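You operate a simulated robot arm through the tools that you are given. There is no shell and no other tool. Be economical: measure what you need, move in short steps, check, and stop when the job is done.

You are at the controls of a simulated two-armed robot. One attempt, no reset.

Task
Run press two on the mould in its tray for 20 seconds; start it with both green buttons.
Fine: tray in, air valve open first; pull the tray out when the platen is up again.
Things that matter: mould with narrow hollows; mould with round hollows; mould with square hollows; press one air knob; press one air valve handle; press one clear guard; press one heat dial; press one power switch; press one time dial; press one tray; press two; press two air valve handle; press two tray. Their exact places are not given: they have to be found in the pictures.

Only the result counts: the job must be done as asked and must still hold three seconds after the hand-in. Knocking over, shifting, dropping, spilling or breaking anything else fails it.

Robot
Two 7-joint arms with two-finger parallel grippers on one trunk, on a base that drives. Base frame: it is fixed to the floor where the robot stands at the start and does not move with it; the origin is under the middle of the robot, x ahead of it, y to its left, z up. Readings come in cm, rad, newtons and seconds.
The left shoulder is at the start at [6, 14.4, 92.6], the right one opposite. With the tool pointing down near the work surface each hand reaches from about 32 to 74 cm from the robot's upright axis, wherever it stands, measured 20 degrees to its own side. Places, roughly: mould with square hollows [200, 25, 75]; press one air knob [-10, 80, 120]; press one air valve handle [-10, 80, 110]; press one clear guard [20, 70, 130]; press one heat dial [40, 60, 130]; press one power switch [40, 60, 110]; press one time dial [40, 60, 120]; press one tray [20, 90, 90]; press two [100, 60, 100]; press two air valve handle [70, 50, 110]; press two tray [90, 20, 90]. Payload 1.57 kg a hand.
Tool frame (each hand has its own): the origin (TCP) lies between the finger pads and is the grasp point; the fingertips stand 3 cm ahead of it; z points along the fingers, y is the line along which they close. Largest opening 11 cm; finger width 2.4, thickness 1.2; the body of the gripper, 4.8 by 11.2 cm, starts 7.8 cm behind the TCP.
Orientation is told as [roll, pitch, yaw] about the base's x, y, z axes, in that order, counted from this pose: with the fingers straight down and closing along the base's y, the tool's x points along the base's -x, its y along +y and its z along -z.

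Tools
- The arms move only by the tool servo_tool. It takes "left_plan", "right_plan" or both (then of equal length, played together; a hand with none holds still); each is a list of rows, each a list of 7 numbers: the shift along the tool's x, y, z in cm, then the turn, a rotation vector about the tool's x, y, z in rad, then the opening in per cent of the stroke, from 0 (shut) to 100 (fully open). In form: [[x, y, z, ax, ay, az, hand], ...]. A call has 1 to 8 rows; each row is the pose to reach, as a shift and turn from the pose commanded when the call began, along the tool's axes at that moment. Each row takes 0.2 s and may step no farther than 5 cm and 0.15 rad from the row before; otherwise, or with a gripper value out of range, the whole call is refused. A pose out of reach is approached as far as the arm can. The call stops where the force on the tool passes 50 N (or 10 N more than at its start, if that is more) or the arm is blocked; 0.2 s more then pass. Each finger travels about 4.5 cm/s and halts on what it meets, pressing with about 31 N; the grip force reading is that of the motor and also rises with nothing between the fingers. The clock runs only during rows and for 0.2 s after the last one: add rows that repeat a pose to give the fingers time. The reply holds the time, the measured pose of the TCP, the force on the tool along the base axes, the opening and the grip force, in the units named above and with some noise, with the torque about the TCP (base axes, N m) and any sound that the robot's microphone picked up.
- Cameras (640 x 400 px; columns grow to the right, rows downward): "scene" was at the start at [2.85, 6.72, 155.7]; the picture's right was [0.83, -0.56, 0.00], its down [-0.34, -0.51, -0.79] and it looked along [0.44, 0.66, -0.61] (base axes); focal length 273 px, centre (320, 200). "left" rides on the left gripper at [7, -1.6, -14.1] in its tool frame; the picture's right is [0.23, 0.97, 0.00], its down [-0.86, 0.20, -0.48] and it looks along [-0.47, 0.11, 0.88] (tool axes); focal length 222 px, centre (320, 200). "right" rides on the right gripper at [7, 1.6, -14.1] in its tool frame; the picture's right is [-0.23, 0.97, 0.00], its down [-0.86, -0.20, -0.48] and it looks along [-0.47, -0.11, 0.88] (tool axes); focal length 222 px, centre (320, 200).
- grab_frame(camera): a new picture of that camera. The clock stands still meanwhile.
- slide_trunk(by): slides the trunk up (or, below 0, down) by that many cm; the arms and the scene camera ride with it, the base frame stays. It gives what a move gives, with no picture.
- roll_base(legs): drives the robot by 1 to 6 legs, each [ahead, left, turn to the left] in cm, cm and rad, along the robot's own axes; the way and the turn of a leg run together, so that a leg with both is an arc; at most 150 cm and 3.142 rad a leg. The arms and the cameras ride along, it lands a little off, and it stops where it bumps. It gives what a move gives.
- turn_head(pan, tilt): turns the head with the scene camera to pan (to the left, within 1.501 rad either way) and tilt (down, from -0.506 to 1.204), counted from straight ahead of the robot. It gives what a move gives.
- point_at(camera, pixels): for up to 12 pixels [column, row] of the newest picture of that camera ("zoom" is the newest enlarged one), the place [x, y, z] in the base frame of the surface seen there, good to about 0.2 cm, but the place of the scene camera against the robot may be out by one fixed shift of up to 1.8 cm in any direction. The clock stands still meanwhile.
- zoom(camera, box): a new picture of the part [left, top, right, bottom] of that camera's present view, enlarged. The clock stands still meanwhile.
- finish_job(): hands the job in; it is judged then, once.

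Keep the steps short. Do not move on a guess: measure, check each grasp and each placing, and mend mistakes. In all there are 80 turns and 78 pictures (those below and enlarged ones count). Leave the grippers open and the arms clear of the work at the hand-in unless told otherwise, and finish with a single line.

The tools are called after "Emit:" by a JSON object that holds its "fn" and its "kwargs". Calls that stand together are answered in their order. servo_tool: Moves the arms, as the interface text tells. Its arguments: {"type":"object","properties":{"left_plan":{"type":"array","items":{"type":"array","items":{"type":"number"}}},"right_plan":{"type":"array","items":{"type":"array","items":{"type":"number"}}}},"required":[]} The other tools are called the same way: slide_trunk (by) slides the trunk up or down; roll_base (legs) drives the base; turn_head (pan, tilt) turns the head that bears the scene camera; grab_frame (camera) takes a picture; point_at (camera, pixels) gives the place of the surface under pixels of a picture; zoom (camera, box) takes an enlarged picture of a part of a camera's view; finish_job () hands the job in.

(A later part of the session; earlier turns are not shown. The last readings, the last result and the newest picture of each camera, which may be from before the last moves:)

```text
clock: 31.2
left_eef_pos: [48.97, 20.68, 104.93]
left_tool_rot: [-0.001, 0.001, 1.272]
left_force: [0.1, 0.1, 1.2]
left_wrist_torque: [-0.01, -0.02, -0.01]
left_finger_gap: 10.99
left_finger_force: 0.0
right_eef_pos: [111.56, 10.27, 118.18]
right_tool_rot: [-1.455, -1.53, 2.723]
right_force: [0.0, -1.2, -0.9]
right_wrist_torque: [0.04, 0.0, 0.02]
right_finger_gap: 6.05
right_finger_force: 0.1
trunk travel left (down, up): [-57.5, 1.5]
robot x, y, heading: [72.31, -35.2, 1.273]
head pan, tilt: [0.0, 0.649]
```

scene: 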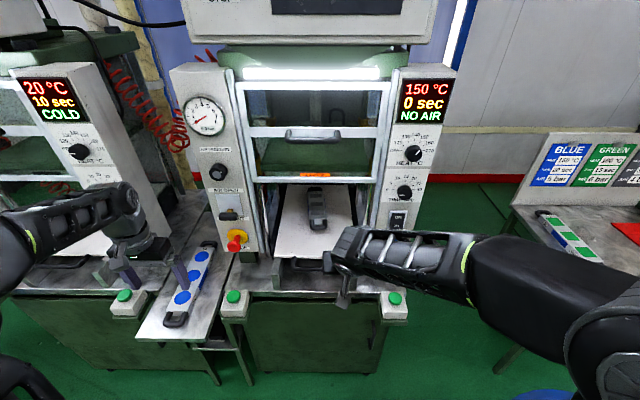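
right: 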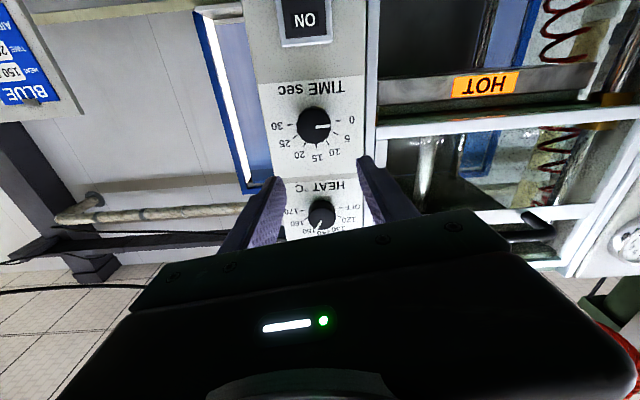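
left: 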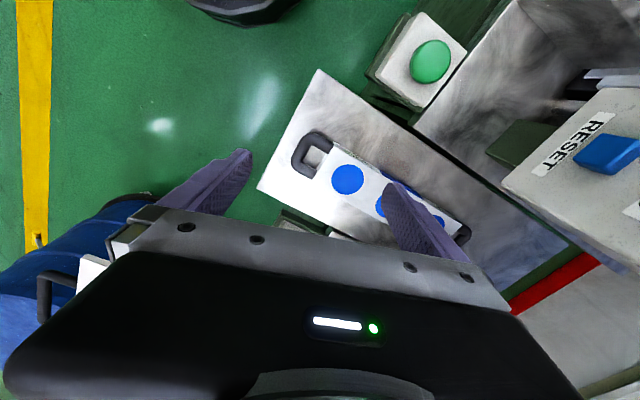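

Orientation is good (fingers level, heading 1.268). Approach to 6 cm off the dial, with the hand turned −1.0 rad about its axis.

Emit:
{"fn": "servo_tool", "kwargs": {"right_plan": [[0.5, 0.1, 3, 0, 0, -0.14, 55], [1, 0.2, 6, 0, 0, -0.28, 55], [1.5, 0.3, 9, 0, 0, -0.42, 55], [1.96, 0.37, 12, 0, 0, -0.56, 55], [1.96, 0.37, 14, 0, 0, -0.7, 55], [1.96, 0.37, 16, 0, 0, -0.84, 55], [1.96, 0.37, 17, 0, 0, -0.98, 55], [1.96, 0.37, 17, 0, 0, -1.0, 55]]}}

Emit:
{"fn": "grab_frame", "kwargs": {"camera": "right"}}

```text
clock: 33.0
left_eef_pos: [49.05, 20.64, 104.94]
left_tool_rot: [0.0, -0.001, 1.272]
left_force: [0.1, 0.1, 0.2]
left_wrist_torque: [0.0, 0.0, 0.01]
left_finger_gap: 11.0
left_finger_force: 0.2
right_eef_pos: [117.46, 26.21, 118.4]
right_tool_rot: [-1.539, -0.528, 2.84]
right_force: [-0.1, 0.2, -0.4]
right_wrist_torque: [-0.02, 0.01, -0.01]
right_finger_gap: 6.05
right_finger_force: 0.1
right hand out of reach, approached as far as the arm can: row 1, 2, 3, 4, 5, 6, 7, 8
trunk travel left (down, up): [-57.5, 1.5]
robot x, y, heading: [72.77, -35.35, 1.273]
head pan, tilt: [0.0, 0.649]
```

```text
41 pictures are left
```

right: 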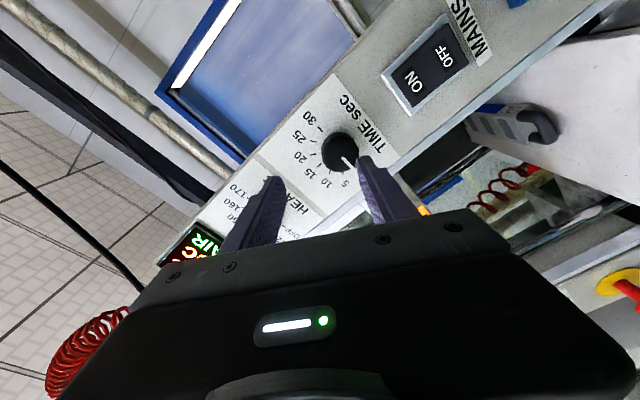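

The arm misses by ~2 cm in height (joint limit). Try changing shoulder height: raise the left hand, slide the trunk down 12, then bring the right hand back up to the dial.

Emit:
{"fn": "servo_tool", "kwargs": {"left_plan": [[0, 0, -4, 0, 0, 0, 50], [0, 0, -8, 0, 0, 0, 0], [0, 0, -12, 0, 0, 0, 0]]}}

Emit:
{"fn": "slide_trunk", "kwargs": {"by": -12}}

```text
clock: 33.8
left_eef_pos: [48.95, 20.99, 113.81]
left_tool_rot: [0.001, 0.0, 1.272]
left_force: [0.2, -0.1, 0.1]
left_wrist_torque: [0.02, 0.01, 0.0]
left_finger_gap: 4.19
left_finger_force: 0.7
left hand out of reach, approached as far as the arm can: row 3
right_eef_pos: [117.43, 26.01, 118.58]
right_tool_rot: [-1.539, -0.532, 2.838]
right_force: [0.8, 0.3, -1.0]
right_wrist_torque: [0.01, -0.01, -0.01]
right_finger_gap: 6.07
right_finger_force: 0.0
trunk travel left (down, up): [-57.5, 1.5]
robot x, y, heading: [72.77, -35.27, 1.273]
head pan, tilt: [0.0, 0.649]
```

```text
clock: 35.3
left_eef_pos: [48.87, 20.98, 101.84]
left_tool_rot: [0.0, -0.001, 1.271]
left_force: [0.8, -0.9, -0.2]
left_wrist_torque: [-0.03, -0.01, 0.0]
left_finger_gap: 0.0
left_finger_force: 21.2
right_eef_pos: [117.56, 25.96, 106.46]
right_tool_rot: [-1.54, -0.533, 2.838]
right_force: [-0.1, -0.9, 0.0]
right_wrist_torque: [0.02, 0.0, -0.01]
right_finger_gap: 6.03
right_finger_force: 0.1
trunk travel left (down, up): [-45.5, 13.5]
robot x, y, heading: [72.65, -34.73, 1.275]
head pan, tilt: [0.0, 0.649]
```

Emit:
{"fn": "servo_tool", "kwargs": {"right_plan": [[-2, -3.45, 0, 0, 0, 0, 55], [-4, -6.9, 0, 0, 0, 0, 55], [-5.5, -9.5, 0, 0, 0, 0, 55], [-5.5, -9.5, 0, 0, 0, 0, 55]]}}

Emit:
{"fn": "grab_frame", "kwargs": {"camera": "right"}}

```text
clock: 36.3
left_eef_pos: [48.95, 20.88, 101.74]
left_tool_rot: [0.0, 0.0, 1.273]
left_force: [0.0, -0.9, -0.1]
left_wrist_torque: [-0.02, 0.01, 0.01]
left_finger_gap: 0.02
left_finger_force: 21.2
right_eef_pos: [117.46, 26.56, 117.45]
right_tool_rot: [-1.54, -0.534, 2.837]
right_force: [0.0, -0.2, 0.0]
right_wrist_torque: [-0.03, 0.0, -0.03]
right_finger_gap: 6.04
right_finger_force: 0.1
trunk travel left (down, up): [-45.5, 13.5]
robot x, y, heading: [72.72, -35.48, 1.272]
head pan, tilt: [0.0, 0.649]
```

```text
40 pictures are left
```

right: 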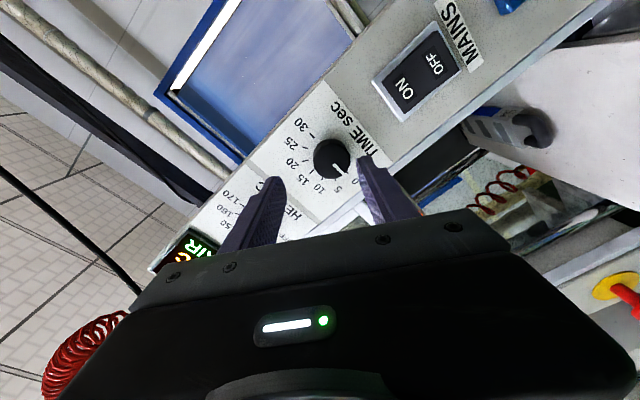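

Reachable now. Remeasure the dial face from here.

Emit:
{"fn": "point_at", "kwargs": {"camera": "right", "pixels": [[328, 158], [333, 160], [324, 152], [338, 166]]}}

Emit:
{"fn": "zoom", "kwargs": {"camera": "right", "box": [260, 90, 420, 230]}}

```text
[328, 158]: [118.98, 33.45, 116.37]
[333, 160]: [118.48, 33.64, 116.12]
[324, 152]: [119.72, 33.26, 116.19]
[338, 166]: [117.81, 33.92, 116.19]
```

```text
2.86 times, centred on (340, 160) of right
```

zoom: 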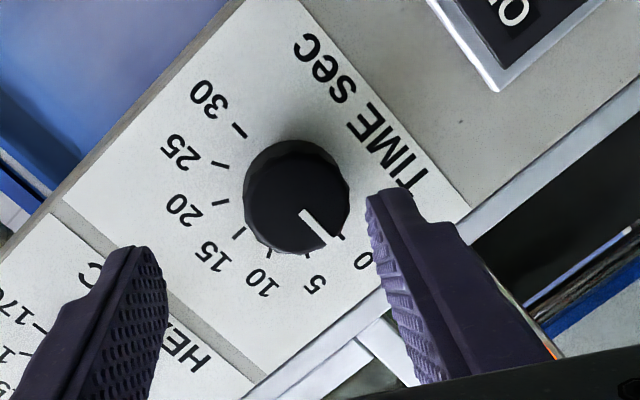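

Align (tool shift −0.33, 1.45) and advance 6.1 cm around the knob, then close.

Emit:
{"fn": "servo_tool", "kwargs": {"right_plan": [[-0.33, 1.45, 1.5, 0.033, 0, 0, 55], [-0.33, 1.45, 3.5, 0.033, 0, 0, 55], [-0.33, 1.45, 5, 0.033, 0, 0, 55], [-0.33, 1.45, 6.1, 0.033, 0, 0, 55], [-0.33, 1.45, 6.1, 0.033, 0, 0, 55]]}}

Emit:
{"fn": "zoom", "kwargs": {"camera": "right", "box": [220, 100, 420, 250]}}

```text
clock: 37.5
left_eef_pos: [48.85, 20.93, 101.79]
left_tool_rot: [0.001, 0.0, 1.272]
left_force: [0.2, 0.2, -0.4]
left_wrist_torque: [0.01, -0.01, 0.0]
left_finger_gap: 0.01
left_finger_force: 21.8
right_eef_pos: [118.0, 31.38, 116.25]
right_tool_rot: [-1.573, -0.533, 2.838]
right_force: [-0.6, -0.6, 0.3]
right_wrist_torque: [0.0, 0.01, -0.01]
right_finger_gap: 6.04
right_finger_force: 0.1
right hand out of reach, approached as far as the arm can: row 4, 5
trunk travel left (down, up): [-45.5, 13.5]
robot x, y, heading: [72.47, -34.95, 1.273]
head pan, tilt: [0.0, 0.649]
```

```text
2.67 times, centred on (320, 175) of right
```

zoom: 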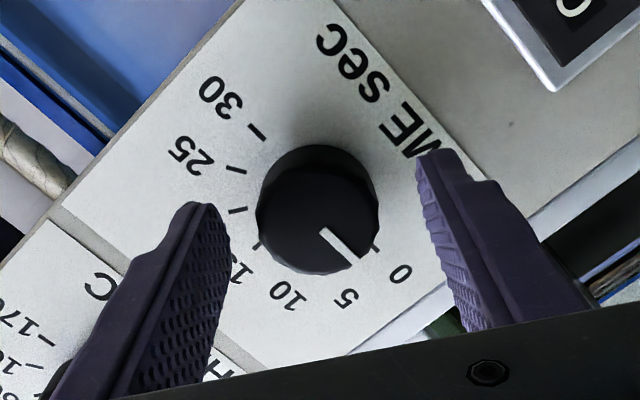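

At full stretch; pull the hand back 5 cm, drive ahead 6 cm, then re-check.

Emit:
{"fn": "servo_tool", "kwargs": {"right_plan": [[0, 0, -3, 0, 0, 0, 55], [0, 0, -6, 0, 0, 0, 55], [0, 0, -8, 0, 0, 0, 55]]}}

Emit:
{"fn": "roll_base", "kwargs": {"legs": [[6, 0, 0]]}}

Emit:
{"fn": "zoom", "kwargs": {"camera": "right", "box": [220, 80, 460, 250]}}

```text
clock: 38.3
left_eef_pos: [49.0, 20.82, 101.91]
left_tool_rot: [0.001, 0.0, 1.272]
left_force: [0.3, 1.0, 0.7]
left_wrist_torque: [-0.01, 0.01, 0.03]
left_finger_gap: 0.01
left_finger_force: 22.1
right_eef_pos: [115.53, 23.97, 116.23]
right_tool_rot: [-1.573, -0.532, 2.836]
right_force: [-0.1, -0.3, 0.9]
right_wrist_torque: [0.0, -0.03, 0.02]
right_finger_gap: 6.06
right_finger_force: 0.1
trunk travel left (down, up): [-45.5, 13.5]
robot x, y, heading: [72.72, -35.39, 1.272]
head pan, tilt: [0.0, 0.649]
```

```text
clock: 39.2
left_eef_pos: [50.69, 26.62, 101.78]
left_tool_rot: [-0.001, 0.003, 1.27]
left_force: [-0.1, 0.3, 0.4]
left_wrist_torque: [-0.04, 0.02, 0.02]
left_finger_gap: 0.0
left_finger_force: 20.8
right_eef_pos: [117.36, 29.71, 116.29]
right_tool_rot: [-1.571, -0.532, 2.837]
right_force: [-0.3, 0.7, -0.2]
right_wrist_torque: [0.03, -0.01, 0.01]
right_finger_gap: 6.05
right_finger_force: 0.0
trunk travel left (down, up): [-45.5, 13.5]
robot x, y, heading: [74.56, -29.52, 1.272]
head pan, tilt: [0.0, 0.649]
```

```text
2.35 times, centred on (340, 165) of right
```

zoom: 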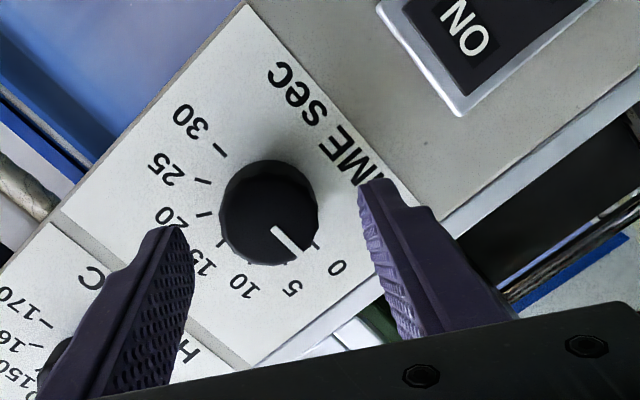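

Advance 3.2 cm and close on the knob.

Emit:
{"fn": "servo_tool", "kwargs": {"right_plan": [[0, 0.1, 1.6, 0, 0, 0, 55], [0, 0.1, 3.2, 0, 0, 0, 55], [0, 0.1, 3.2, 0, 0, 0, 30], [0, 0.1, 3.2, 0, 0, 0, 15], [0, 0.1, 3.2, 0, 0, 0, 15], [0, 0.1, 3.2, 0, 0, 0, 15]]}}

Emit:
{"fn": "zoom", "kwargs": {"camera": "right", "box": [220, 80, 460, 250]}}

```text
clock: 40.6
left_eef_pos: [50.73, 26.58, 101.75]
left_tool_rot: [0.001, 0.0, 1.271]
left_force: [-0.1, -0.2, -0.4]
left_wrist_torque: [0.04, 0.0, 0.01]
left_finger_gap: 0.03
left_finger_force: 21.4
right_eef_pos: [118.47, 32.52, 116.27]
right_tool_rot: [-1.576, -0.531, 2.837]
right_force: [8.0, 8.3, 13.5]
right_wrist_torque: [0.38, -0.11, -0.26]
right_finger_gap: 3.71
right_finger_force: 36.1
trunk travel left (down, up): [-45.5, 13.5]
robot x, y, heading: [74.53, -29.21, 1.272]
head pan, tilt: [0.0, 0.649]
```

```text
2.35 times, centred on (340, 165) of right
```

zoom: 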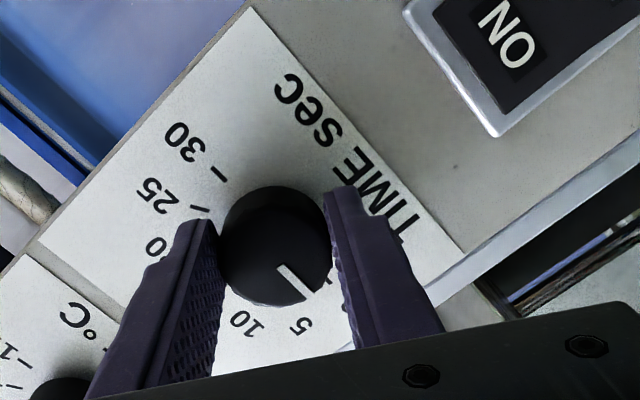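

Gripped (3.71 cm). Turn clockwise 1.1 rad first and check.

Emit:
{"fn": "servo_tool", "kwargs": {"right_plan": [[0, -0.25, 0, 0, 0, 0.1, 15], [0, -0.25, 0, 0, 0, 0.24, 15], [0, -0.25, 0, 0, 0, 0.38, 15], [0, -0.25, 0, 0, 0, 0.52, 15], [0, -0.25, 0, 0, 0, 0.66, 15], [0, -0.25, 0, 0, 0, 0.8, 15], [0, -0.25, 0, 0, 0, 0.94, 15], [0, -0.25, 0, 0, 0, 1.05, 15]]}}

Emit:
{"fn": "zoom", "kwargs": {"camera": "right", "box": [220, 80, 460, 250]}}

Emit:
{"fn": "grab_frame", "kwargs": {"camera": "scene"}}

```text
clock: 42.4
left_eef_pos: [50.68, 26.51, 101.9]
left_tool_rot: [0.0, 0.0, 1.272]
left_force: [-0.2, -0.4, -0.4]
left_wrist_torque: [-0.03, 0.01, -0.01]
left_finger_gap: 0.0
left_finger_force: 21.7
right_eef_pos: [118.37, 32.53, 116.23]
right_tool_rot: [1.307, -1.557, -0.037]
right_force: [-9.9, -12.0, -20.3]
right_wrist_torque: [-0.49, 0.14, 0.16]
right_finger_gap: 3.74
right_finger_force: 43.4
trunk travel left (down, up): [-45.5, 13.5]
robot x, y, heading: [74.54, -29.39, 1.274]
head pan, tilt: [0.0, 0.649]
```

```text
2.35 times, centred on (340, 165) of right
```

zoom: 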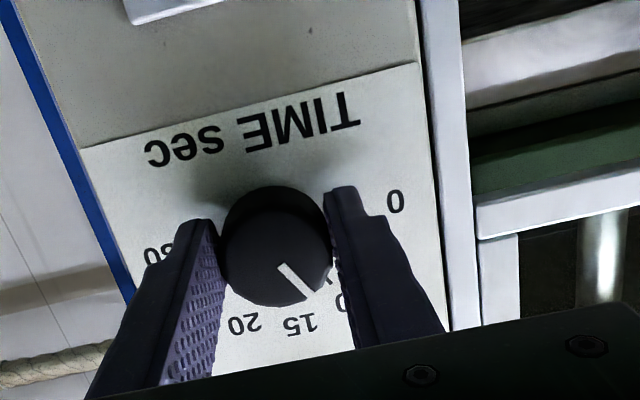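

```text
34 pictures are left
```

scene: 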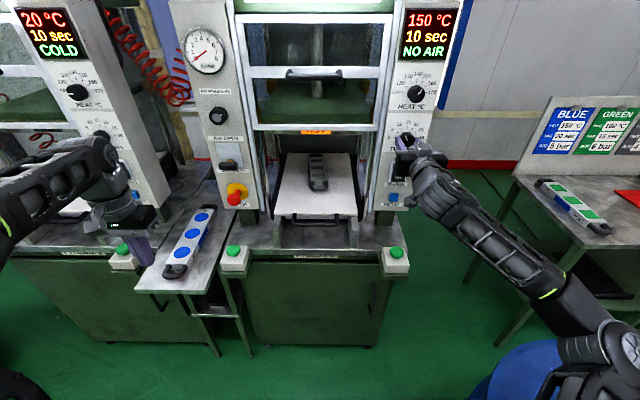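

Display shows 10 sec. Turn another 1.05 rad.

Emit:
{"fn": "servo_tool", "kwargs": {"right_plan": [[0.2, 0, 0, 0, 0, 0.1, 15], [0.2, 0, 0, 0, 0, 0.24, 15], [0.2, 0, 0, 0, 0, 0.38, 15], [0.2, 0, 0, 0, 0, 0.52, 15], [0.2, 0, 0, 0, 0, 0.66, 15], [0.2, 0, 0, 0, 0, 0.8, 15], [0.2, 0, 0, 0, 0, 0.94, 15], [0.2, 0, 0, 0, 0, 1.05, 15]]}}

Emit:
{"fn": "zoom", "kwargs": {"camera": "scene", "box": [170, 0, 470, 240]}}

```text
clock: 44.2
left_eef_pos: [50.42, 26.61, 101.78]
left_tool_rot: [-0.002, 0.0, 1.271]
left_force: [0.3, 0.1, -0.5]
left_wrist_torque: [0.01, 0.0, -0.01]
left_finger_gap: 0.0
left_finger_force: 21.7
right_eef_pos: [117.93, 32.57, 116.36]
right_tool_rot: [1.572, -0.508, -0.302]
right_force: [-20.9, 1.5, -7.7]
right_wrist_torque: [0.02, 0.02, 0.85]
right_finger_gap: 3.73
right_finger_force: 43.6
trunk travel left (down, up): [-45.5, 13.5]
robot x, y, heading: [74.16, -29.86, 1.27]
head pan, tilt: [0.0, 0.649]
```

```text
1.67 times, centred on (320, 120) of scene
```

zoom: 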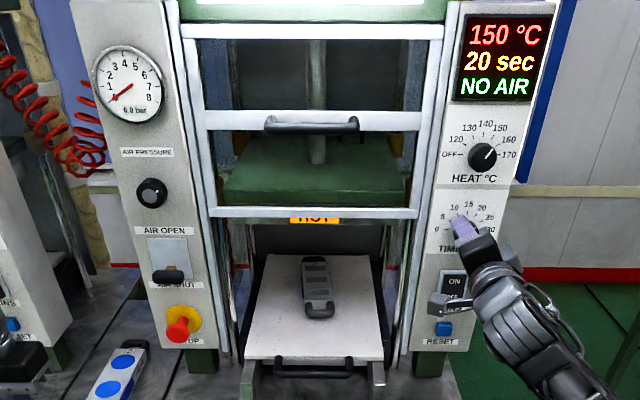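

20 sec shown. Release and back off 10 cm.

Emit:
{"fn": "servo_tool", "kwargs": {"right_plan": [[0, 0, 0, 0, 0, 0, 35], [0, 0, 0, 0, 0, 0, 55], [0, 0, 0, 0, 0, 0, 55], [0, 0, -3, 0, 0, 0, 55], [0, 0, -7, 0, 0, 0, 30], [0, 0, -11, 0, 0, 0, 0]]}}

Emit:
{"fn": "zoom", "kwargs": {"camera": "scene", "box": [170, 0, 470, 240]}}

Emit:
{"fn": "grab_frame", "kwargs": {"camera": "left"}}

```text
clock: 45.6
left_eef_pos: [50.6, 26.58, 101.86]
left_tool_rot: [-0.001, -0.001, 1.273]
left_force: [0.6, 0.2, -0.5]
left_wrist_torque: [0.01, -0.01, -0.01]
left_finger_gap: 0.0
left_finger_force: 21.4
right_eef_pos: [115.14, 22.17, 115.88]
right_tool_rot: [1.572, -0.508, -0.308]
right_force: [-0.2, -0.3, 0.2]
right_wrist_torque: [-0.03, 0.02, 0.02]
right_finger_gap: 1.02
right_finger_force: 0.3
trunk travel left (down, up): [-45.5, 13.5]
robot x, y, heading: [74.5, -29.61, 1.27]
head pan, tilt: [0.0, 0.649]
```

```text
1.67 times, centred on (320, 120) of scene
```

zoom: 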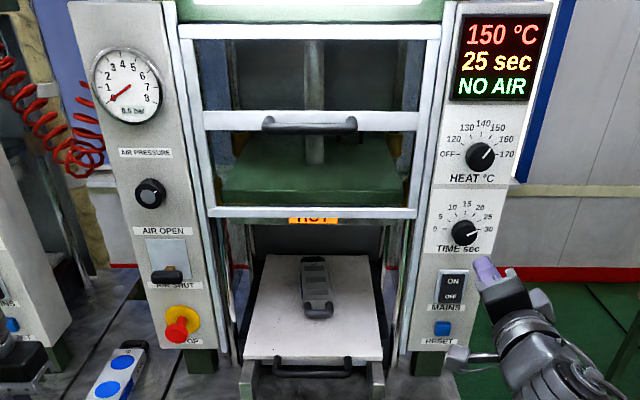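

```text
31 pictures are left
```

left: 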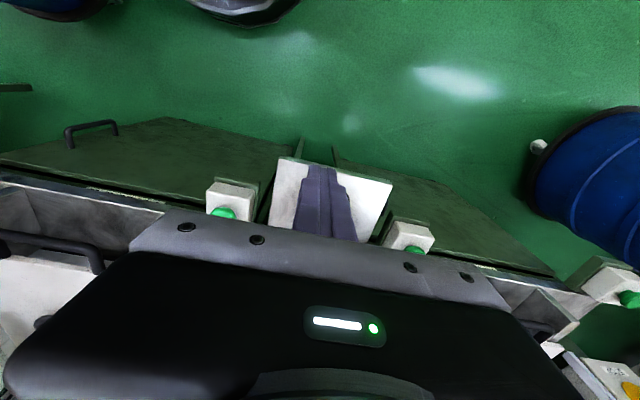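

The dial slipped to 25 on release. Look at its pointer with the right camera.

Emit:
{"fn": "zoom", "kwargs": {"camera": "right", "box": [220, 60, 460, 230]}}

```text
2.35 times, centred on (340, 145) of right
```

zoom: 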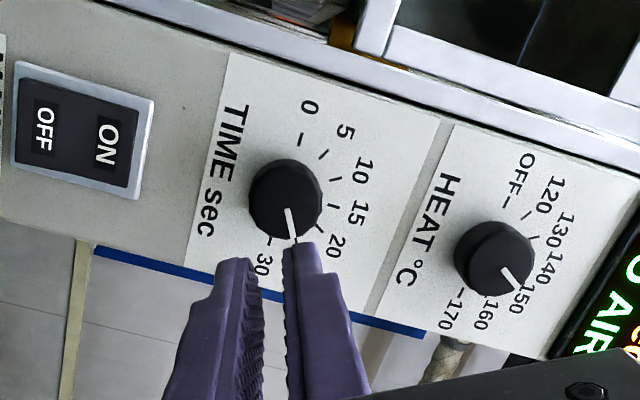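

Pointer is at 25. Re-grip centred, turn back 0.52 rad, and then null the side force before releasing.

Emit:
{"fn": "servo_tool", "kwargs": {"right_plan": [[-0.2, 0.5, 2, 0, 0, 0, 55], [-0.2, 0.5, 4, 0, 0, 0, 55], [-0.2, 0.5, 6.5, 0, 0, 0, 55], [-0.2, 0.5, 9, 0, 0, 0, 55], [-0.2, 0.5, 10.9, 0, 0, 0, 55], [-0.2, 0.5, 10.9, 0, 0, 0, 30], [-0.2, 0.5, 10.9, 0, 0, 0, 25], [-0.2, 0.5, 10.9, 0, 0, 0, 25]]}}

Emit:
{"fn": "zoom", "kwargs": {"camera": "right", "box": [220, 60, 460, 230]}}

```text
clock: 47.4
left_eef_pos: [50.73, 26.59, 101.8]
left_tool_rot: [0.001, -0.001, 1.27]
left_force: [0.6, -0.6, 0.6]
left_wrist_torque: [0.02, 0.04, 0.01]
left_finger_gap: 0.0
left_finger_force: 21.3
right_eef_pos: [118.53, 32.34, 116.76]
right_tool_rot: [1.571, -0.509, -0.307]
right_force: [0.2, -1.4, -2.6]
right_wrist_torque: [-0.11, 0.04, -0.16]
right_finger_gap: 3.75
right_finger_force: 26.2
trunk travel left (down, up): [-45.5, 13.5]
robot x, y, heading: [74.54, -29.93, 1.269]
head pan, tilt: [0.0, 0.649]
```

```text
2.35 times, centred on (340, 145) of right
```

zoom: 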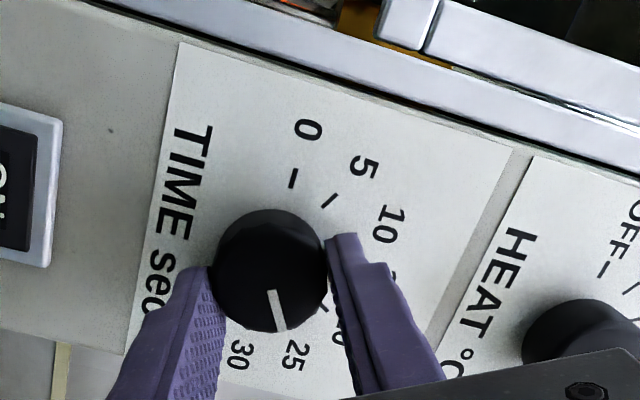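

Emit:
{"fn": "servo_tool", "kwargs": {"right_plan": [[0, 0, 0, 0, 0, -0.13, 25], [0, 0, 0, 0, 0, -0.26, 25], [0, 0, 0, 0, 0, -0.39, 25], [0, 0, 0, 0, 0, -0.52, 25], [0, 0, 0, 0, 0, -0.52, 25]]}}

Emit:
{"fn": "zoom", "kwargs": {"camera": "scene", "box": [370, 0, 470, 100]}}

```text
clock: 48.6
left_eef_pos: [50.74, 26.56, 101.89]
left_tool_rot: [-0.001, 0.0, 1.271]
left_force: [0.4, -0.1, 0.0]
left_wrist_torque: [0.02, 0.0, 0.01]
left_finger_gap: 0.0
left_finger_force: 21.4
right_eef_pos: [118.37, 32.39, 116.89]
right_tool_rot: [1.576, -1.032, -0.311]
right_force: [5.2, 6.8, 8.7]
right_wrist_torque: [0.38, -0.09, -0.23]
right_finger_gap: 3.75
right_finger_force: 43.4
trunk travel left (down, up): [-45.5, 13.5]
robot x, y, heading: [74.45, -29.82, 1.269]
head pan, tilt: [0.0, 0.649]
```

```text
4.00 times, centred on (420, 50) of scene
```

zoom: 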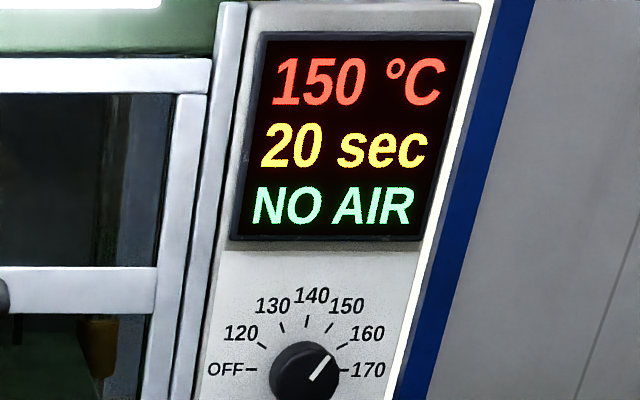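

20 sec. Null the small upward force and open gently.

Emit:
{"fn": "servo_tool", "kwargs": {"right_plan": [[-0.08, 0.05, 0, 0, 0, 0, 33], [-0.08, 0.05, 0, 0, 0, 0, 36], [-0.08, 0.05, 0, 0, 0, 0, 40], [-0.08, 0.05, 0, 0, 0, 0, 50], [-0.08, 0.05, 0, 0, 0, 0, 55], [-0.08, 0.05, 0, 0, 0, 0, 55]]}}

Emit:
{"fn": "zoom", "kwargs": {"camera": "scene", "box": [370, 0, 470, 100]}}

```text
clock: 50.0
left_eef_pos: [50.81, 26.38, 101.87]
left_tool_rot: [0.0, 0.001, 1.271]
left_force: [0.2, -0.5, 0.4]
left_wrist_torque: [-0.01, -0.01, -0.03]
left_finger_gap: 0.01
left_finger_force: 21.3
right_eef_pos: [118.27, 32.35, 116.94]
right_tool_rot: [1.572, -1.029, -0.307]
right_force: [-0.2, 0.1, 0.4]
right_wrist_torque: [0.0, 0.04, -0.01]
right_finger_gap: 6.03
right_finger_force: 0.1
trunk travel left (down, up): [-45.5, 13.5]
robot x, y, heading: [74.76, -30.26, 1.268]
head pan, tilt: [0.0, 0.649]
```

```text
4.00 times, centred on (420, 50) of scene
```

zoom: 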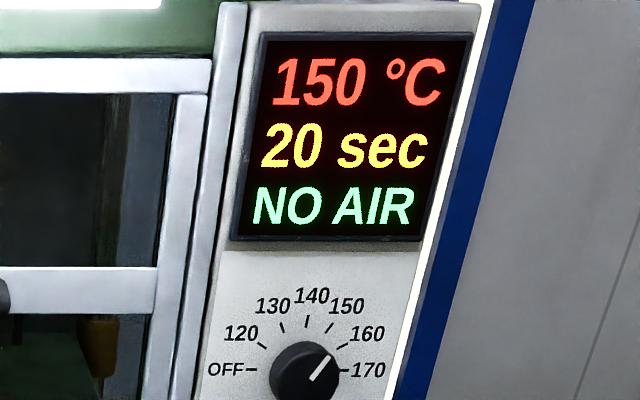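

Dial holds 20 sec. Retract the right hand, then swing the left hand forward-pointing in front of the air lever.

Emit:
{"fn": "servo_tool", "kwargs": {"right_plan": [[0, 0, -2, 0, 0, 0, 55], [0, 0, -4, 0, 0, 0, 55], [0, 0, -8, 0, 0, 0, 30], [0, 0, -12, 0, 0, 0, 0], [0, 0, -15, 0, 0, 0, 0], [0, 0, -15, 0, 0, 0, 0], [0, 0, -15, 0, 0, 0, 0], [0, 0, -15, 0, 0, 0, 0]], "left_plan": [[-1.6, -1.6, -0.3, 0, -0.145, 0, 0], [-3.2, -3.2, -0.6, 0, -0.29, 0, 0], [-4.8, -4.8, -0.9, 0, -0.435, 0, 0], [-6.4, -6.4, -1.2, 0, -0.58, 0, 0], [-8, -8, -1.5, 0, -0.725, 0, 0], [-9.6, -9.6, -1.8, 0, -0.87, 0, 0], [-11.2, -11.2, -2, 0, -1.015, 0, 0], [-13, -12.5, -2.2, 0, -1.16, 0, 0]]}}

Emit:
{"fn": "servo_tool", "kwargs": {"left_plan": [[0, 0, 0, 0, -0.14, 0, 0], [0, 0, 0, 0, -0.28, 0, 0], [0, 0, 0, 0, -0.41, 0, 0], [0, 0, 0, 0, -0.41, 0, 0]]}}

Emit:
{"fn": "grab_frame", "kwargs": {"camera": "left"}}

Emit:
{"fn": "grab_frame", "kwargs": {"camera": "scene"}}

```text
clock: 51.8
left_eef_pos: [64.15, 34.28, 103.38]
left_tool_rot: [0.047, -1.028, 1.271]
left_force: [0.3, 0.6, -1.1]
left_wrist_torque: [-0.03, 0.0, -0.01]
left_finger_gap: 0.0
left_finger_force: 21.2
left hand out of reach, approached as far as the arm can: row 7, 8
right_eef_pos: [113.74, 18.17, 116.85]
right_tool_rot: [1.572, -1.029, -0.308]
right_force: [-0.9, 0.5, -0.1]
right_wrist_torque: [0.01, -0.02, 0.02]
right_finger_gap: 0.0
right_finger_force: 21.4
trunk travel left (down, up): [-45.5, 13.5]
robot x, y, heading: [74.34, -29.53, 1.273]
head pan, tilt: [0.0, 0.649]
```

```text
clock: 52.8
left_eef_pos: [62.83, 34.77, 102.96]
left_tool_rot: [0.206, -1.427, 1.129]
left_force: [13.1, -1.2, 3.9]
left_wrist_torque: [-0.41, 0.27, 1.25]
left_finger_gap: 0.02
left_finger_force: 21.6
left hand out of reach, approached as far as the arm can: row 1, 2, 3
right_eef_pos: [113.81, 18.33, 116.73]
right_tool_rot: [1.572, -1.031, -0.305]
right_force: [-1.0, 0.0, 1.4]
right_wrist_torque: [-0.07, 0.01, -0.09]
right_finger_gap: 0.01
right_finger_force: 21.7
trunk travel left (down, up): [-45.5, 13.5]
robot x, y, heading: [74.56, -29.62, 1.275]
head pan, tilt: [0.0, 0.649]
```

```text
26 pictures are left
```

left: 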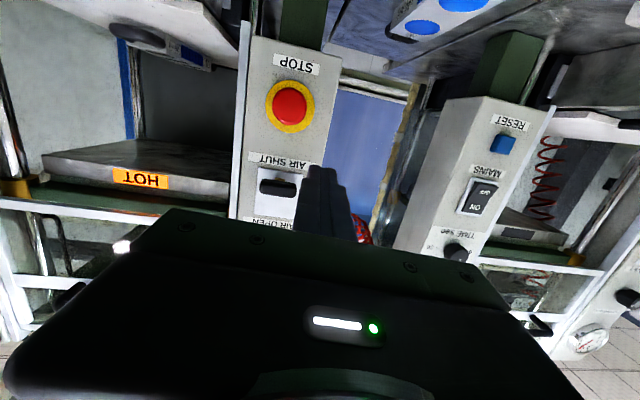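

```text
25 pictures are left
```

scene: 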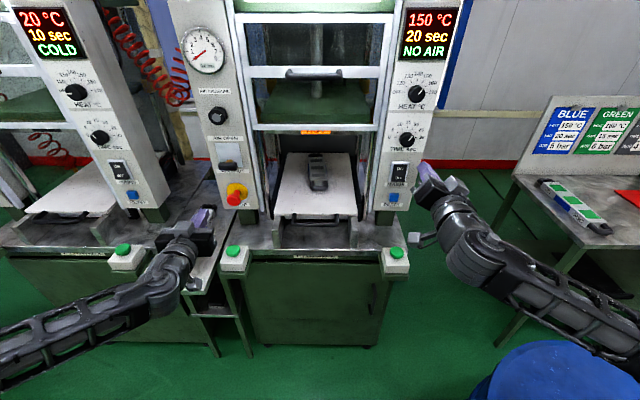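

The left hand reads 13 N – possible contact with something. Raise it 5 cm right away and look.

Emit:
{"fn": "servo_tool", "kwargs": {"left_plan": [[-2.5, 0, 0, 0, 0, 0, 0], [-5, 0, 0, 0, 0, 0, 0]]}}

Emit:
{"fn": "grab_frame", "kwargs": {"camera": "left"}}

Emit:
{"fn": "zoom", "kwargs": {"camera": "scene", "box": [120, 140, 280, 320]}}

```text
clock: 53.4
left_eef_pos: [64.21, 35.22, 108.17]
left_tool_rot: [0.197, -1.436, 1.115]
left_force: [-0.5, 0.1, -0.3]
left_wrist_torque: [0.03, -0.01, -0.02]
left_finger_gap: 0.0
left_finger_force: 21.3
right_eef_pos: [113.86, 18.17, 116.79]
right_tool_rot: [1.571, -1.03, -0.31]
right_force: [0.5, 0.1, -0.7]
right_wrist_torque: [-0.03, -0.01, -0.02]
right_finger_gap: 0.0
right_finger_force: 21.6
trunk travel left (down, up): [-45.5, 13.5]
robot x, y, heading: [74.28, -29.99, 1.269]
head pan, tilt: [0.0, 0.649]
```

```text
24 pictures are left
```

left: 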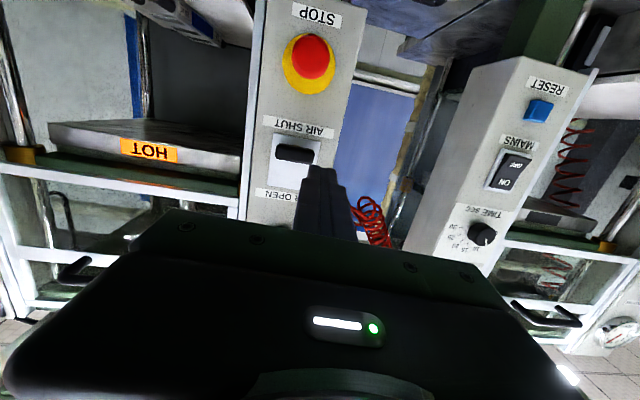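

```text
2.22 times, centred on (200, 230) of scene
```

zoom: 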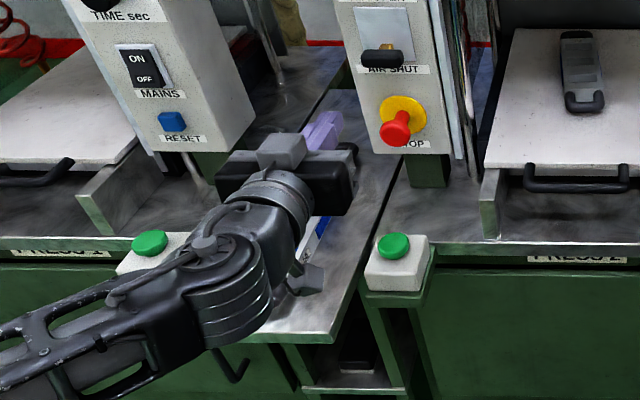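

No contact now. Measure lever and surroundings in the left view.

Emit:
{"fn": "point_at", "kwargs": {"camera": "left", "pixels": [[294, 154], [280, 152], [310, 157], [294, 148], [294, 163], [265, 155], [325, 150], [300, 178], [255, 193], [312, 55], [320, 135]]}}

Emit:
{"fn": "zoom", "kwargs": {"camera": "left", "box": [240, 100, 370, 210]}}

```text
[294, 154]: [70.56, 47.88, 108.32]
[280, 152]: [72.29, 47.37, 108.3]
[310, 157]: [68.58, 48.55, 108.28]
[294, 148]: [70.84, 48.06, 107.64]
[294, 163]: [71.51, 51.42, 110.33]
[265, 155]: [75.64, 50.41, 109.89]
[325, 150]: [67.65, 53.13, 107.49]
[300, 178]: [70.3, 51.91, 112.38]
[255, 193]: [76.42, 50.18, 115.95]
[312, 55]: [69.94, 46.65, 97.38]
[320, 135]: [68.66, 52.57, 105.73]
```

```text
3.64 times, centred on (305, 155) of left
```

zoom: 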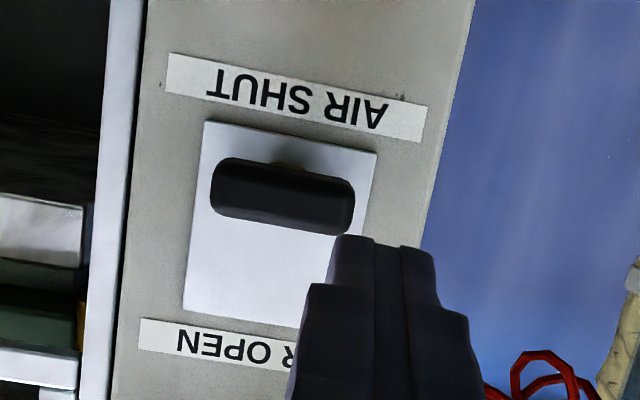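

Lever bar: centre (70.6,47.9,108.3), 4 cm wide, sticks out 3.7 cm; STOP is below at z 97. Move the closed left fingertips to in front of, then below the lever (stopping short), and check.

Emit:
{"fn": "servo_tool", "kwargs": {"left_plan": [[-0.4, -1, 3, 0.03, -0.05, 0, 0], [-1.1, -2.56, 6, 0.05, -0.1, 0, 0], [-1.1, -2.56, 7.8, 0.05, -0.1, 0, 0], [0.5, -2.6, 8, 0.05, -0.1, 0, 0], [2.07, -2.64, 8.22, 0.05, -0.1, 0, 0], [2.07, -2.64, 8.22, 0.05, -0.1, 0, 0]]}}

Emit:
{"fn": "grab_frame", "kwargs": {"camera": "left"}}

```text
clock: 54.8
left_eef_pos: [68.52, 42.07, 105.01]
left_tool_rot: [0.603, -1.53, 0.659]
left_force: [1.2, 0.1, 0.5]
left_wrist_torque: [-0.03, -0.02, -0.04]
left_finger_gap: 0.0
left_finger_force: 21.5
right_eef_pos: [113.76, 18.16, 116.87]
right_tool_rot: [1.572, -1.031, -0.307]
right_force: [0.1, 0.5, 0.2]
right_wrist_torque: [0.01, -0.01, 0.0]
right_finger_gap: 0.01
right_finger_force: 21.4
trunk travel left (down, up): [-45.5, 13.5]
robot x, y, heading: [74.3, -29.52, 1.267]
head pan, tilt: [0.0, 0.649]
```

```text
21 pictures are left
```

left: 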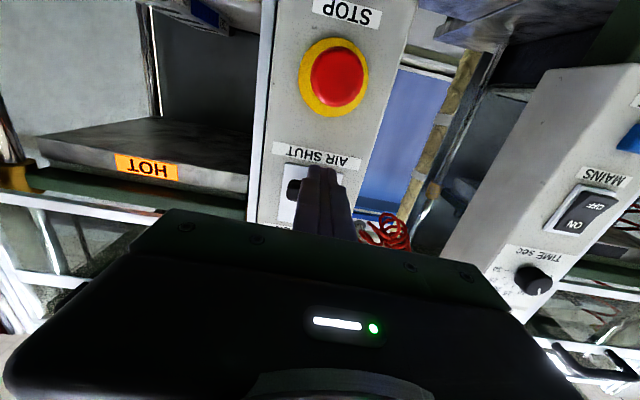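

Level and aligned below the lever. Advance 5.7 cm under it.

Emit:
{"fn": "servo_tool", "kwargs": {"left_plan": [[0, 0, 2, 0, 0, 0, 0], [0, 0, 4, 0, 0, 0, 0], [0, 0, 5.6, 0, 0, 0, 0], [0, 0, 5.6, 0, 0, 0, 0]]}}

Emit:
{"fn": "zoom", "kwargs": {"camera": "left", "box": [220, 60, 440, 240]}}

```text
clock: 55.8
left_eef_pos: [70.32, 47.26, 104.89]
left_tool_rot: [0.559, -1.529, 0.703]
left_force: [0.3, -0.4, 0.6]
left_wrist_torque: [-0.02, 0.03, -0.01]
left_finger_gap: 0.0
left_finger_force: 20.4
right_eef_pos: [113.78, 18.09, 116.83]
right_tool_rot: [1.572, -1.029, -0.307]
right_force: [0.3, -0.4, -0.7]
right_wrist_torque: [0.04, 0.01, 0.0]
right_finger_gap: 0.01
right_finger_force: 21.1
trunk travel left (down, up): [-45.5, 13.5]
robot x, y, heading: [74.57, -29.28, 1.273]
head pan, tilt: [0.0, 0.649]
```

```text
2.22 times, centred on (330, 150) of left
```

zoom: 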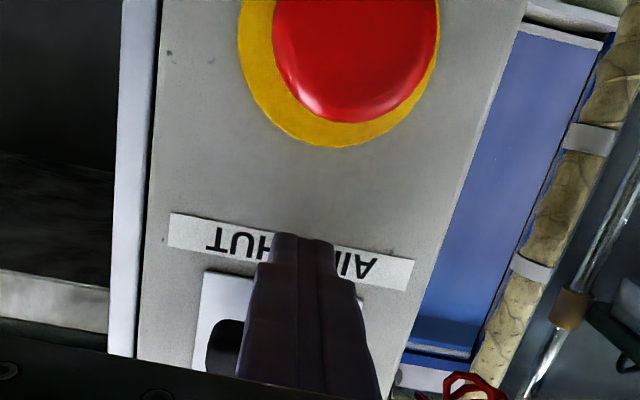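

Under the lever, no contact. Lift up in steps.

Emit:
{"fn": "servo_tool", "kwargs": {"left_plan": [[-1.5, 0, 0, 0, 0, 0, 0], [-2.7, 0, 0, 0, 0, 0, 0], [-3.9, 0, 0, 0, 0, 0, 0], [-5, 0, 0, 0, 0, 0, 0], [-6, 0, 0, 0, 0, 0, 0], [-6.8, 0, 0, 0, 0, 0, 0]]}}

Emit:
{"fn": "zoom", "kwargs": {"camera": "scene", "box": [160, 0, 480, 220]}}

```text
clock: 57.2
left_eef_pos: [70.38, 47.69, 110.42]
left_tool_rot: [0.361, -1.516, 0.903]
left_force: [-0.8, -18.2, -42.9]
left_wrist_torque: [0.07, -0.07, 0.06]
left_finger_gap: 0.03
left_finger_force: 21.3
right_eef_pos: [113.74, 18.3, 116.56]
right_tool_rot: [1.569, -1.028, -0.306]
right_force: [-0.3, -0.6, 0.1]
right_wrist_torque: [0.01, -0.01, 0.01]
right_finger_gap: 0.0
right_finger_force: 21.3
trunk travel left (down, up): [-45.5, 13.5]
robot x, y, heading: [74.75, -29.81, 1.27]
head pan, tilt: [0.0, 0.649]
```

```text
1.82 times, centred on (320, 110) of scene
```

zoom: 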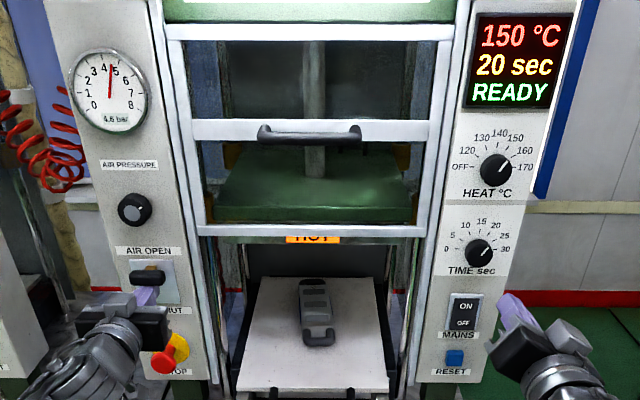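

READY, with the gauge rising; lever is up at AIR OPEN. Lower the left hand 1.5 cm, back it straight out; un-roll the right hand meanwhile.

Emit:
{"fn": "servo_tool", "kwargs": {"left_plan": [[1.5, 0, 0, 0, 0, 0, 0], [2.2, 0, 0, 0, 0, 0, 0], [2.2, 0, -3, 0, 0, 0, 0], [2.2, 0, -7, 0, 0, 0, 0], [2.2, 0, -11, 0, 0, 0, 0]], "right_plan": [[0, 0, 0, 0, 0, -0.13, 0], [0, 0, 0, 0, 0, -0.26, 0], [0, 0, 0, 0, 0, -0.39, 0], [0, 0, 0, 0, 0, -0.52, 0], [0, 0, 0, 0, 0, -0.54, 0]]}}

Emit:
{"fn": "slide_trunk", "kwargs": {"by": 7}}

Emit:
{"fn": "zoom", "kwargs": {"camera": "scene", "box": [100, 0, 500, 300]}}

```text
clock: 58.4
left_eef_pos: [67.12, 36.64, 109.89]
left_tool_rot: [0.612, -1.532, 0.651]
left_force: [-0.4, 0.3, 0.8]
left_wrist_torque: [-0.02, -0.01, -0.01]
left_finger_gap: 0.01
left_finger_force: 21.0
right_eef_pos: [113.8, 18.15, 116.88]
right_tool_rot: [-2.685, -1.569, -2.335]
right_force: [-0.6, -0.8, 0.6]
right_wrist_torque: [0.03, 0.0, -0.02]
right_finger_gap: 0.01
right_finger_force: 21.6
trunk travel left (down, up): [-45.5, 13.5]
robot x, y, heading: [74.35, -29.78, 1.273]
head pan, tilt: [0.0, 0.649]
```

```text
clock: 59.5
left_eef_pos: [66.92, 36.84, 116.9]
left_tool_rot: [0.589, -1.531, 0.673]
left_force: [0.8, 0.8, 0.5]
left_wrist_torque: [-0.01, -0.02, -0.02]
left_finger_gap: 0.0
left_finger_force: 21.6
right_eef_pos: [113.89, 18.22, 123.92]
right_tool_rot: [2.24, -1.569, -0.973]
right_force: [0.6, -0.2, 0.4]
right_wrist_torque: [0.03, 0.0, 0.01]
right_finger_gap: 0.02
right_finger_force: 21.1
trunk travel left (down, up): [-52.5, 6.5]
robot x, y, heading: [74.4, -29.76, 1.271]
head pan, tilt: [0.0, 0.649]
```

```text
1.33 times, centred on (300, 150) of scene
```

zoom: 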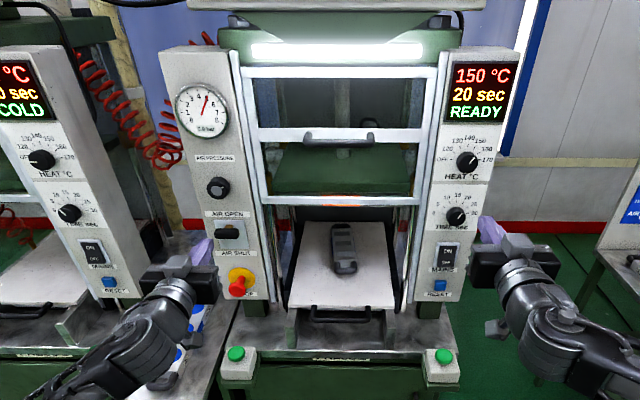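

Now rotate both hands to point down while descending 14 cm (rows simultaneous).

Emit:
{"fn": "servo_tool", "kwargs": {"left_plan": [[2, 0, 0, 0, 0.145, 0, 0], [4, 0, 0, 0, 0.29, 0, 0], [6, 0, 0, 0, 0.435, 0, 0], [8, 0, 0, 0, 0.58, 0, 0], [9.5, 0, 0, 0, 0.725, 0, 0], [11, 0, 0, 0, 0.87, 0, 0], [12.5, 0, 0, 0, 1.015, 0, 0], [14, 0, 0, 0, 1.16, 0, 0]], "right_plan": [[3, 0, 0, 0, 0.145, 0, 0], [6, 0, 0, 0, 0.29, 0, 0], [9, 0, 0, 0, 0.435, 0, 0], [12, 0, 0, 0, 0.58, 0, 0], [15, 0, 0, 0, 0.725, 0, 0], [17, 0, 0, 0, 0.87, 0, 0], [19, 0, 0, 0, 1.015, 0, 0], [21, 0, 0, 0, 1.16, 0, 0]]}}

Emit:
{"fn": "servo_tool", "kwargs": {"left_plan": [[0, 0, 0, 0, 0.14, 0, 0], [0, 0, 0, 0, 0.28, 0, 0], [0, 0, 0, 0, 0.35, 0, 0], [0, 0, 0, 0, 0.35, 0, 0]], "right_plan": [[0, 0, 0, 0, 0.14, 0, 0], [0, 0, 0, 0, 0.28, 0, 0], [0, 0, 0, 0, 0.35, 0, 0], [0, 0, 0, 0, 0.35, 0, 0]]}}

Emit:
{"fn": "grab_frame", "kwargs": {"camera": "left"}}

Emit:
{"fn": "grab_frame", "kwargs": {"camera": "right"}}

```text
clock: 61.3
left_eef_pos: [66.66, 36.13, 102.62]
left_tool_rot: [0.025, -0.372, 1.252]
left_force: [1.0, 0.2, 0.0]
left_wrist_torque: [0.01, 0.01, -0.01]
left_finger_gap: 0.01
left_finger_force: 21.9
right_eef_pos: [113.7, 18.24, 102.71]
right_tool_rot: [0.001, -0.41, 1.265]
right_force: [-0.4, -0.2, -1.7]
right_wrist_torque: [0.01, 0.02, 0.0]
right_finger_gap: 0.01
right_finger_force: 21.4
trunk travel left (down, up): [-52.5, 6.5]
robot x, y, heading: [74.53, -29.72, 1.274]
head pan, tilt: [0.0, 0.649]
```

```text
clock: 62.3
left_eef_pos: [61.59, 30.06, 99.55]
left_tool_rot: [0.02, -0.03, 1.26]
left_force: [0.0, 0.5, 0.5]
left_wrist_torque: [0.02, -0.04, 0.02]
left_finger_gap: 0.0
left_finger_force: 20.9
left hand out of reach, approached as far as the arm can: row 1, 2, 3, 4
right_eef_pos: [113.69, 18.27, 102.75]
right_tool_rot: [0.003, -0.063, 1.263]
right_force: [0.8, -0.7, 0.5]
right_wrist_torque: [-0.03, 0.04, 0.01]
right_finger_gap: 0.02
right_finger_force: 21.8
trunk travel left (down, up): [-52.5, 6.5]
robot x, y, heading: [73.94, -29.52, 1.273]
head pan, tilt: [0.0, 0.649]
```

```text
17 pictures are left
```

left: 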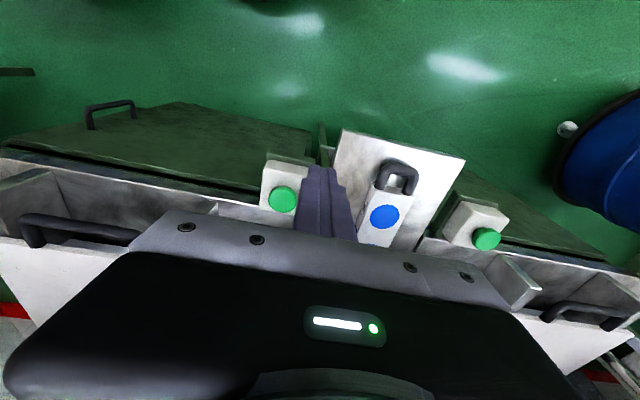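

```text
16 pictures are left
```

right: 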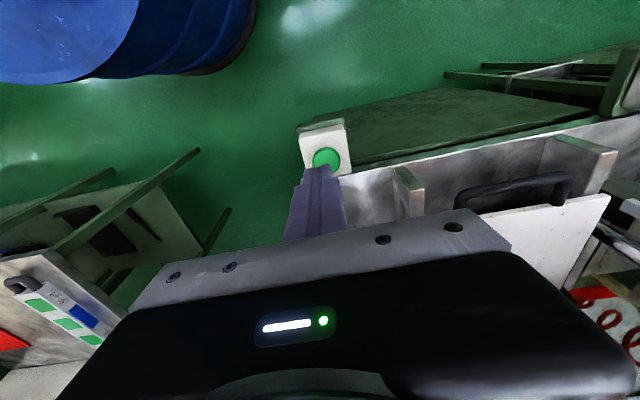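

Measure both buttons and the blue mould.

Emit:
{"fn": "point_at", "kwargs": {"camera": "left", "pixels": [[283, 200], [283, 193], [283, 208], [385, 217], [397, 165], [343, 132], [463, 158]]}}

Emit:
{"fn": "point_at", "kwargs": {"camera": "right", "pixels": [[327, 159], [327, 151], [335, 160], [318, 157]]}}

```text
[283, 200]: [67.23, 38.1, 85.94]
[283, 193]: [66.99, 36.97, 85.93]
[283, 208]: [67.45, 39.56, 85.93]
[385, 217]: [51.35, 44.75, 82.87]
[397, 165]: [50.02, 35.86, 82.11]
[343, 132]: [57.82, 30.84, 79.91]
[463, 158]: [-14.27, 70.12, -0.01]
```

```text
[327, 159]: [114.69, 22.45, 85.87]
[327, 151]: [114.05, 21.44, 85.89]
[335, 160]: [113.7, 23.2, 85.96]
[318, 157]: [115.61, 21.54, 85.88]
```

Buttons: left (67.25,38.1,86), right (114.6,22.4,86). Pull the left target back/lower, then drive ahead 5 cm for reach.

Emit:
{"fn": "servo_tool", "kwargs": {"left_plan": [[2, 0, 3, 0, 0, 0, 0], [5, 0, 6, 0, 0, 0, 0], [5, 0, 6, 0, 0, 0, 0]], "right_plan": [[1, 0, 2, 0, 0.03, 0, 0], [3, 0, 4, 0, 0.06, 0, 0], [3, 0, 6, 0, 0.06, 0, 0]]}}

Emit:
{"fn": "roll_base", "kwargs": {"legs": [[5, 0, 0]]}}

```text
clock: 63.1
left_eef_pos: [59.96, 25.66, 93.56]
left_tool_rot: [0.023, -0.027, 1.259]
left_force: [0.4, 0.3, -0.6]
left_wrist_torque: [0.0, -0.02, 0.01]
left_finger_gap: 0.0
left_finger_force: 21.6
right_eef_pos: [112.73, 15.81, 96.83]
right_tool_rot: [0.003, -0.002, 1.263]
right_force: [-0.7, -0.8, 0.0]
right_wrist_torque: [0.01, 0.01, 0.01]
right_finger_gap: 0.0
right_finger_force: 21.3
trunk travel left (down, up): [-52.5, 6.5]
robot x, y, heading: [74.08, -29.63, 1.274]
head pan, tilt: [0.0, 0.649]
```

```text
clock: 64.0
left_eef_pos: [61.48, 30.59, 93.45]
left_tool_rot: [0.023, -0.027, 1.262]
left_force: [-0.1, 0.4, -0.1]
left_wrist_torque: [-0.03, 0.03, 0.0]
left_finger_gap: 0.0
left_finger_force: 20.9
right_eef_pos: [114.13, 20.83, 96.79]
right_tool_rot: [0.001, 0.001, 1.266]
right_force: [0.0, 0.5, -0.6]
right_wrist_torque: [-0.01, 0.01, 0.04]
right_finger_gap: 0.0
right_finger_force: 21.3
trunk travel left (down, up): [-52.5, 6.5]
robot x, y, heading: [75.69, -24.54, 1.272]
head pan, tilt: [0.0, 0.649]
```

Bring both tips 2 cm above the buttons.

Emit:
{"fn": "servo_tool", "kwargs": {"left_plan": [[-3, -1, 0, 0, 0, 0, 0], [-6, -2, 0, 0, 0, 0, 0], [-8.9, -3.2, 0.5, 0, 0, 0, 0], [-8.9, -3.2, 2.4, 0, 0, 0, 0], [-8.9, -3.2, 2.4, 0, 0, 0, 0]], "right_plan": [[-0.8, 0, 0, 0, 0, 0, 0], [-1.64, 0, 1, 0, 0, 0, 0], [-1.64, 0, 3, 0, 0, 0, 0], [-1.64, 0, 5.8, 0, 0, 0, 0], [-1.64, 0, 5.8, 0, 0, 0, 0]]}}

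Emit:
{"fn": "grab_frame", "kwargs": {"camera": "scene"}}

```text
clock: 65.2
left_eef_pos: [65.38, 36.28, 90.9]
left_tool_rot: [0.02, -0.032, 1.262]
left_force: [0.8, 0.7, 0.8]
left_wrist_torque: [0.01, 0.01, -0.01]
left_finger_gap: 0.0
left_finger_force: 21.7
left hand out of reach, approached as far as the arm can: row 3, 4, 5
right_eef_pos: [114.67, 22.09, 90.94]
right_tool_rot: [0.001, -0.002, 1.265]
right_force: [-0.1, 0.8, 1.5]
right_wrist_torque: [-0.01, -0.01, -0.02]
right_finger_gap: 0.0
right_finger_force: 21.0
trunk travel left (down, up): [-52.5, 6.5]
robot x, y, heading: [75.71, -24.93, 1.273]
head pan, tilt: [0.0, 0.649]
```

```text
15 pictures are left
```

scene: 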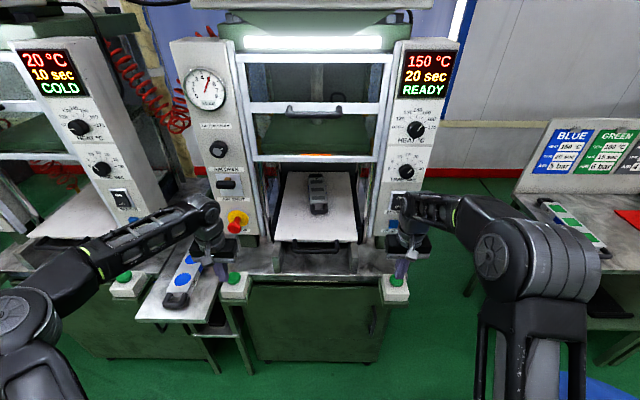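

Left is ~2.5 cm short. Raise both 3 cm, drive 3.5 cm ahead and re-aim.

Emit:
{"fn": "servo_tool", "kwargs": {"left_plan": [[2, 1, -3, 0, 0, 0, 0], [3, 2, -3, 0, 0, 0, 0]], "right_plan": [[1, 0, -3, 0, 0, 0, 0], [3.5, 0, -3, 0, 0, 0, 0]]}}

Emit:
{"fn": "roll_base", "kwargs": {"legs": [[3.5, 0, 0]]}}

```text
clock: 65.8
left_eef_pos: [62.68, 33.75, 93.73]
left_tool_rot: [0.023, -0.028, 1.262]
left_force: [-1.4, 0.2, -0.3]
left_wrist_torque: [-0.01, 0.01, 0.05]
left_finger_gap: 0.0
left_finger_force: 21.5
right_eef_pos: [113.9, 18.88, 94.23]
right_tool_rot: [0.002, -0.001, 1.266]
right_force: [-0.7, 0.5, -0.2]
right_wrist_torque: [0.02, 0.01, 0.03]
right_finger_gap: 0.01
right_finger_force: 20.9
trunk travel left (down, up): [-52.5, 6.5]
robot x, y, heading: [75.82, -24.55, 1.271]
head pan, tilt: [0.0, 0.649]
```

```text
clock: 66.7
left_eef_pos: [63.77, 37.23, 93.71]
left_tool_rot: [0.023, -0.026, 1.261]
left_force: [-0.4, -0.1, 0.1]
left_wrist_torque: [0.0, -0.01, -0.03]
left_finger_gap: 0.02
left_finger_force: 21.0
right_eef_pos: [114.94, 22.53, 94.17]
right_tool_rot: [0.003, 0.002, 1.264]
right_force: [0.6, -0.5, 0.3]
right_wrist_torque: [-0.04, 0.01, 0.03]
right_finger_gap: 0.0
right_finger_force: 21.1
trunk travel left (down, up): [-52.5, 6.5]
robot x, y, heading: [76.91, -21.4, 1.271]
head pan, tilt: [0.0, 0.649]
```

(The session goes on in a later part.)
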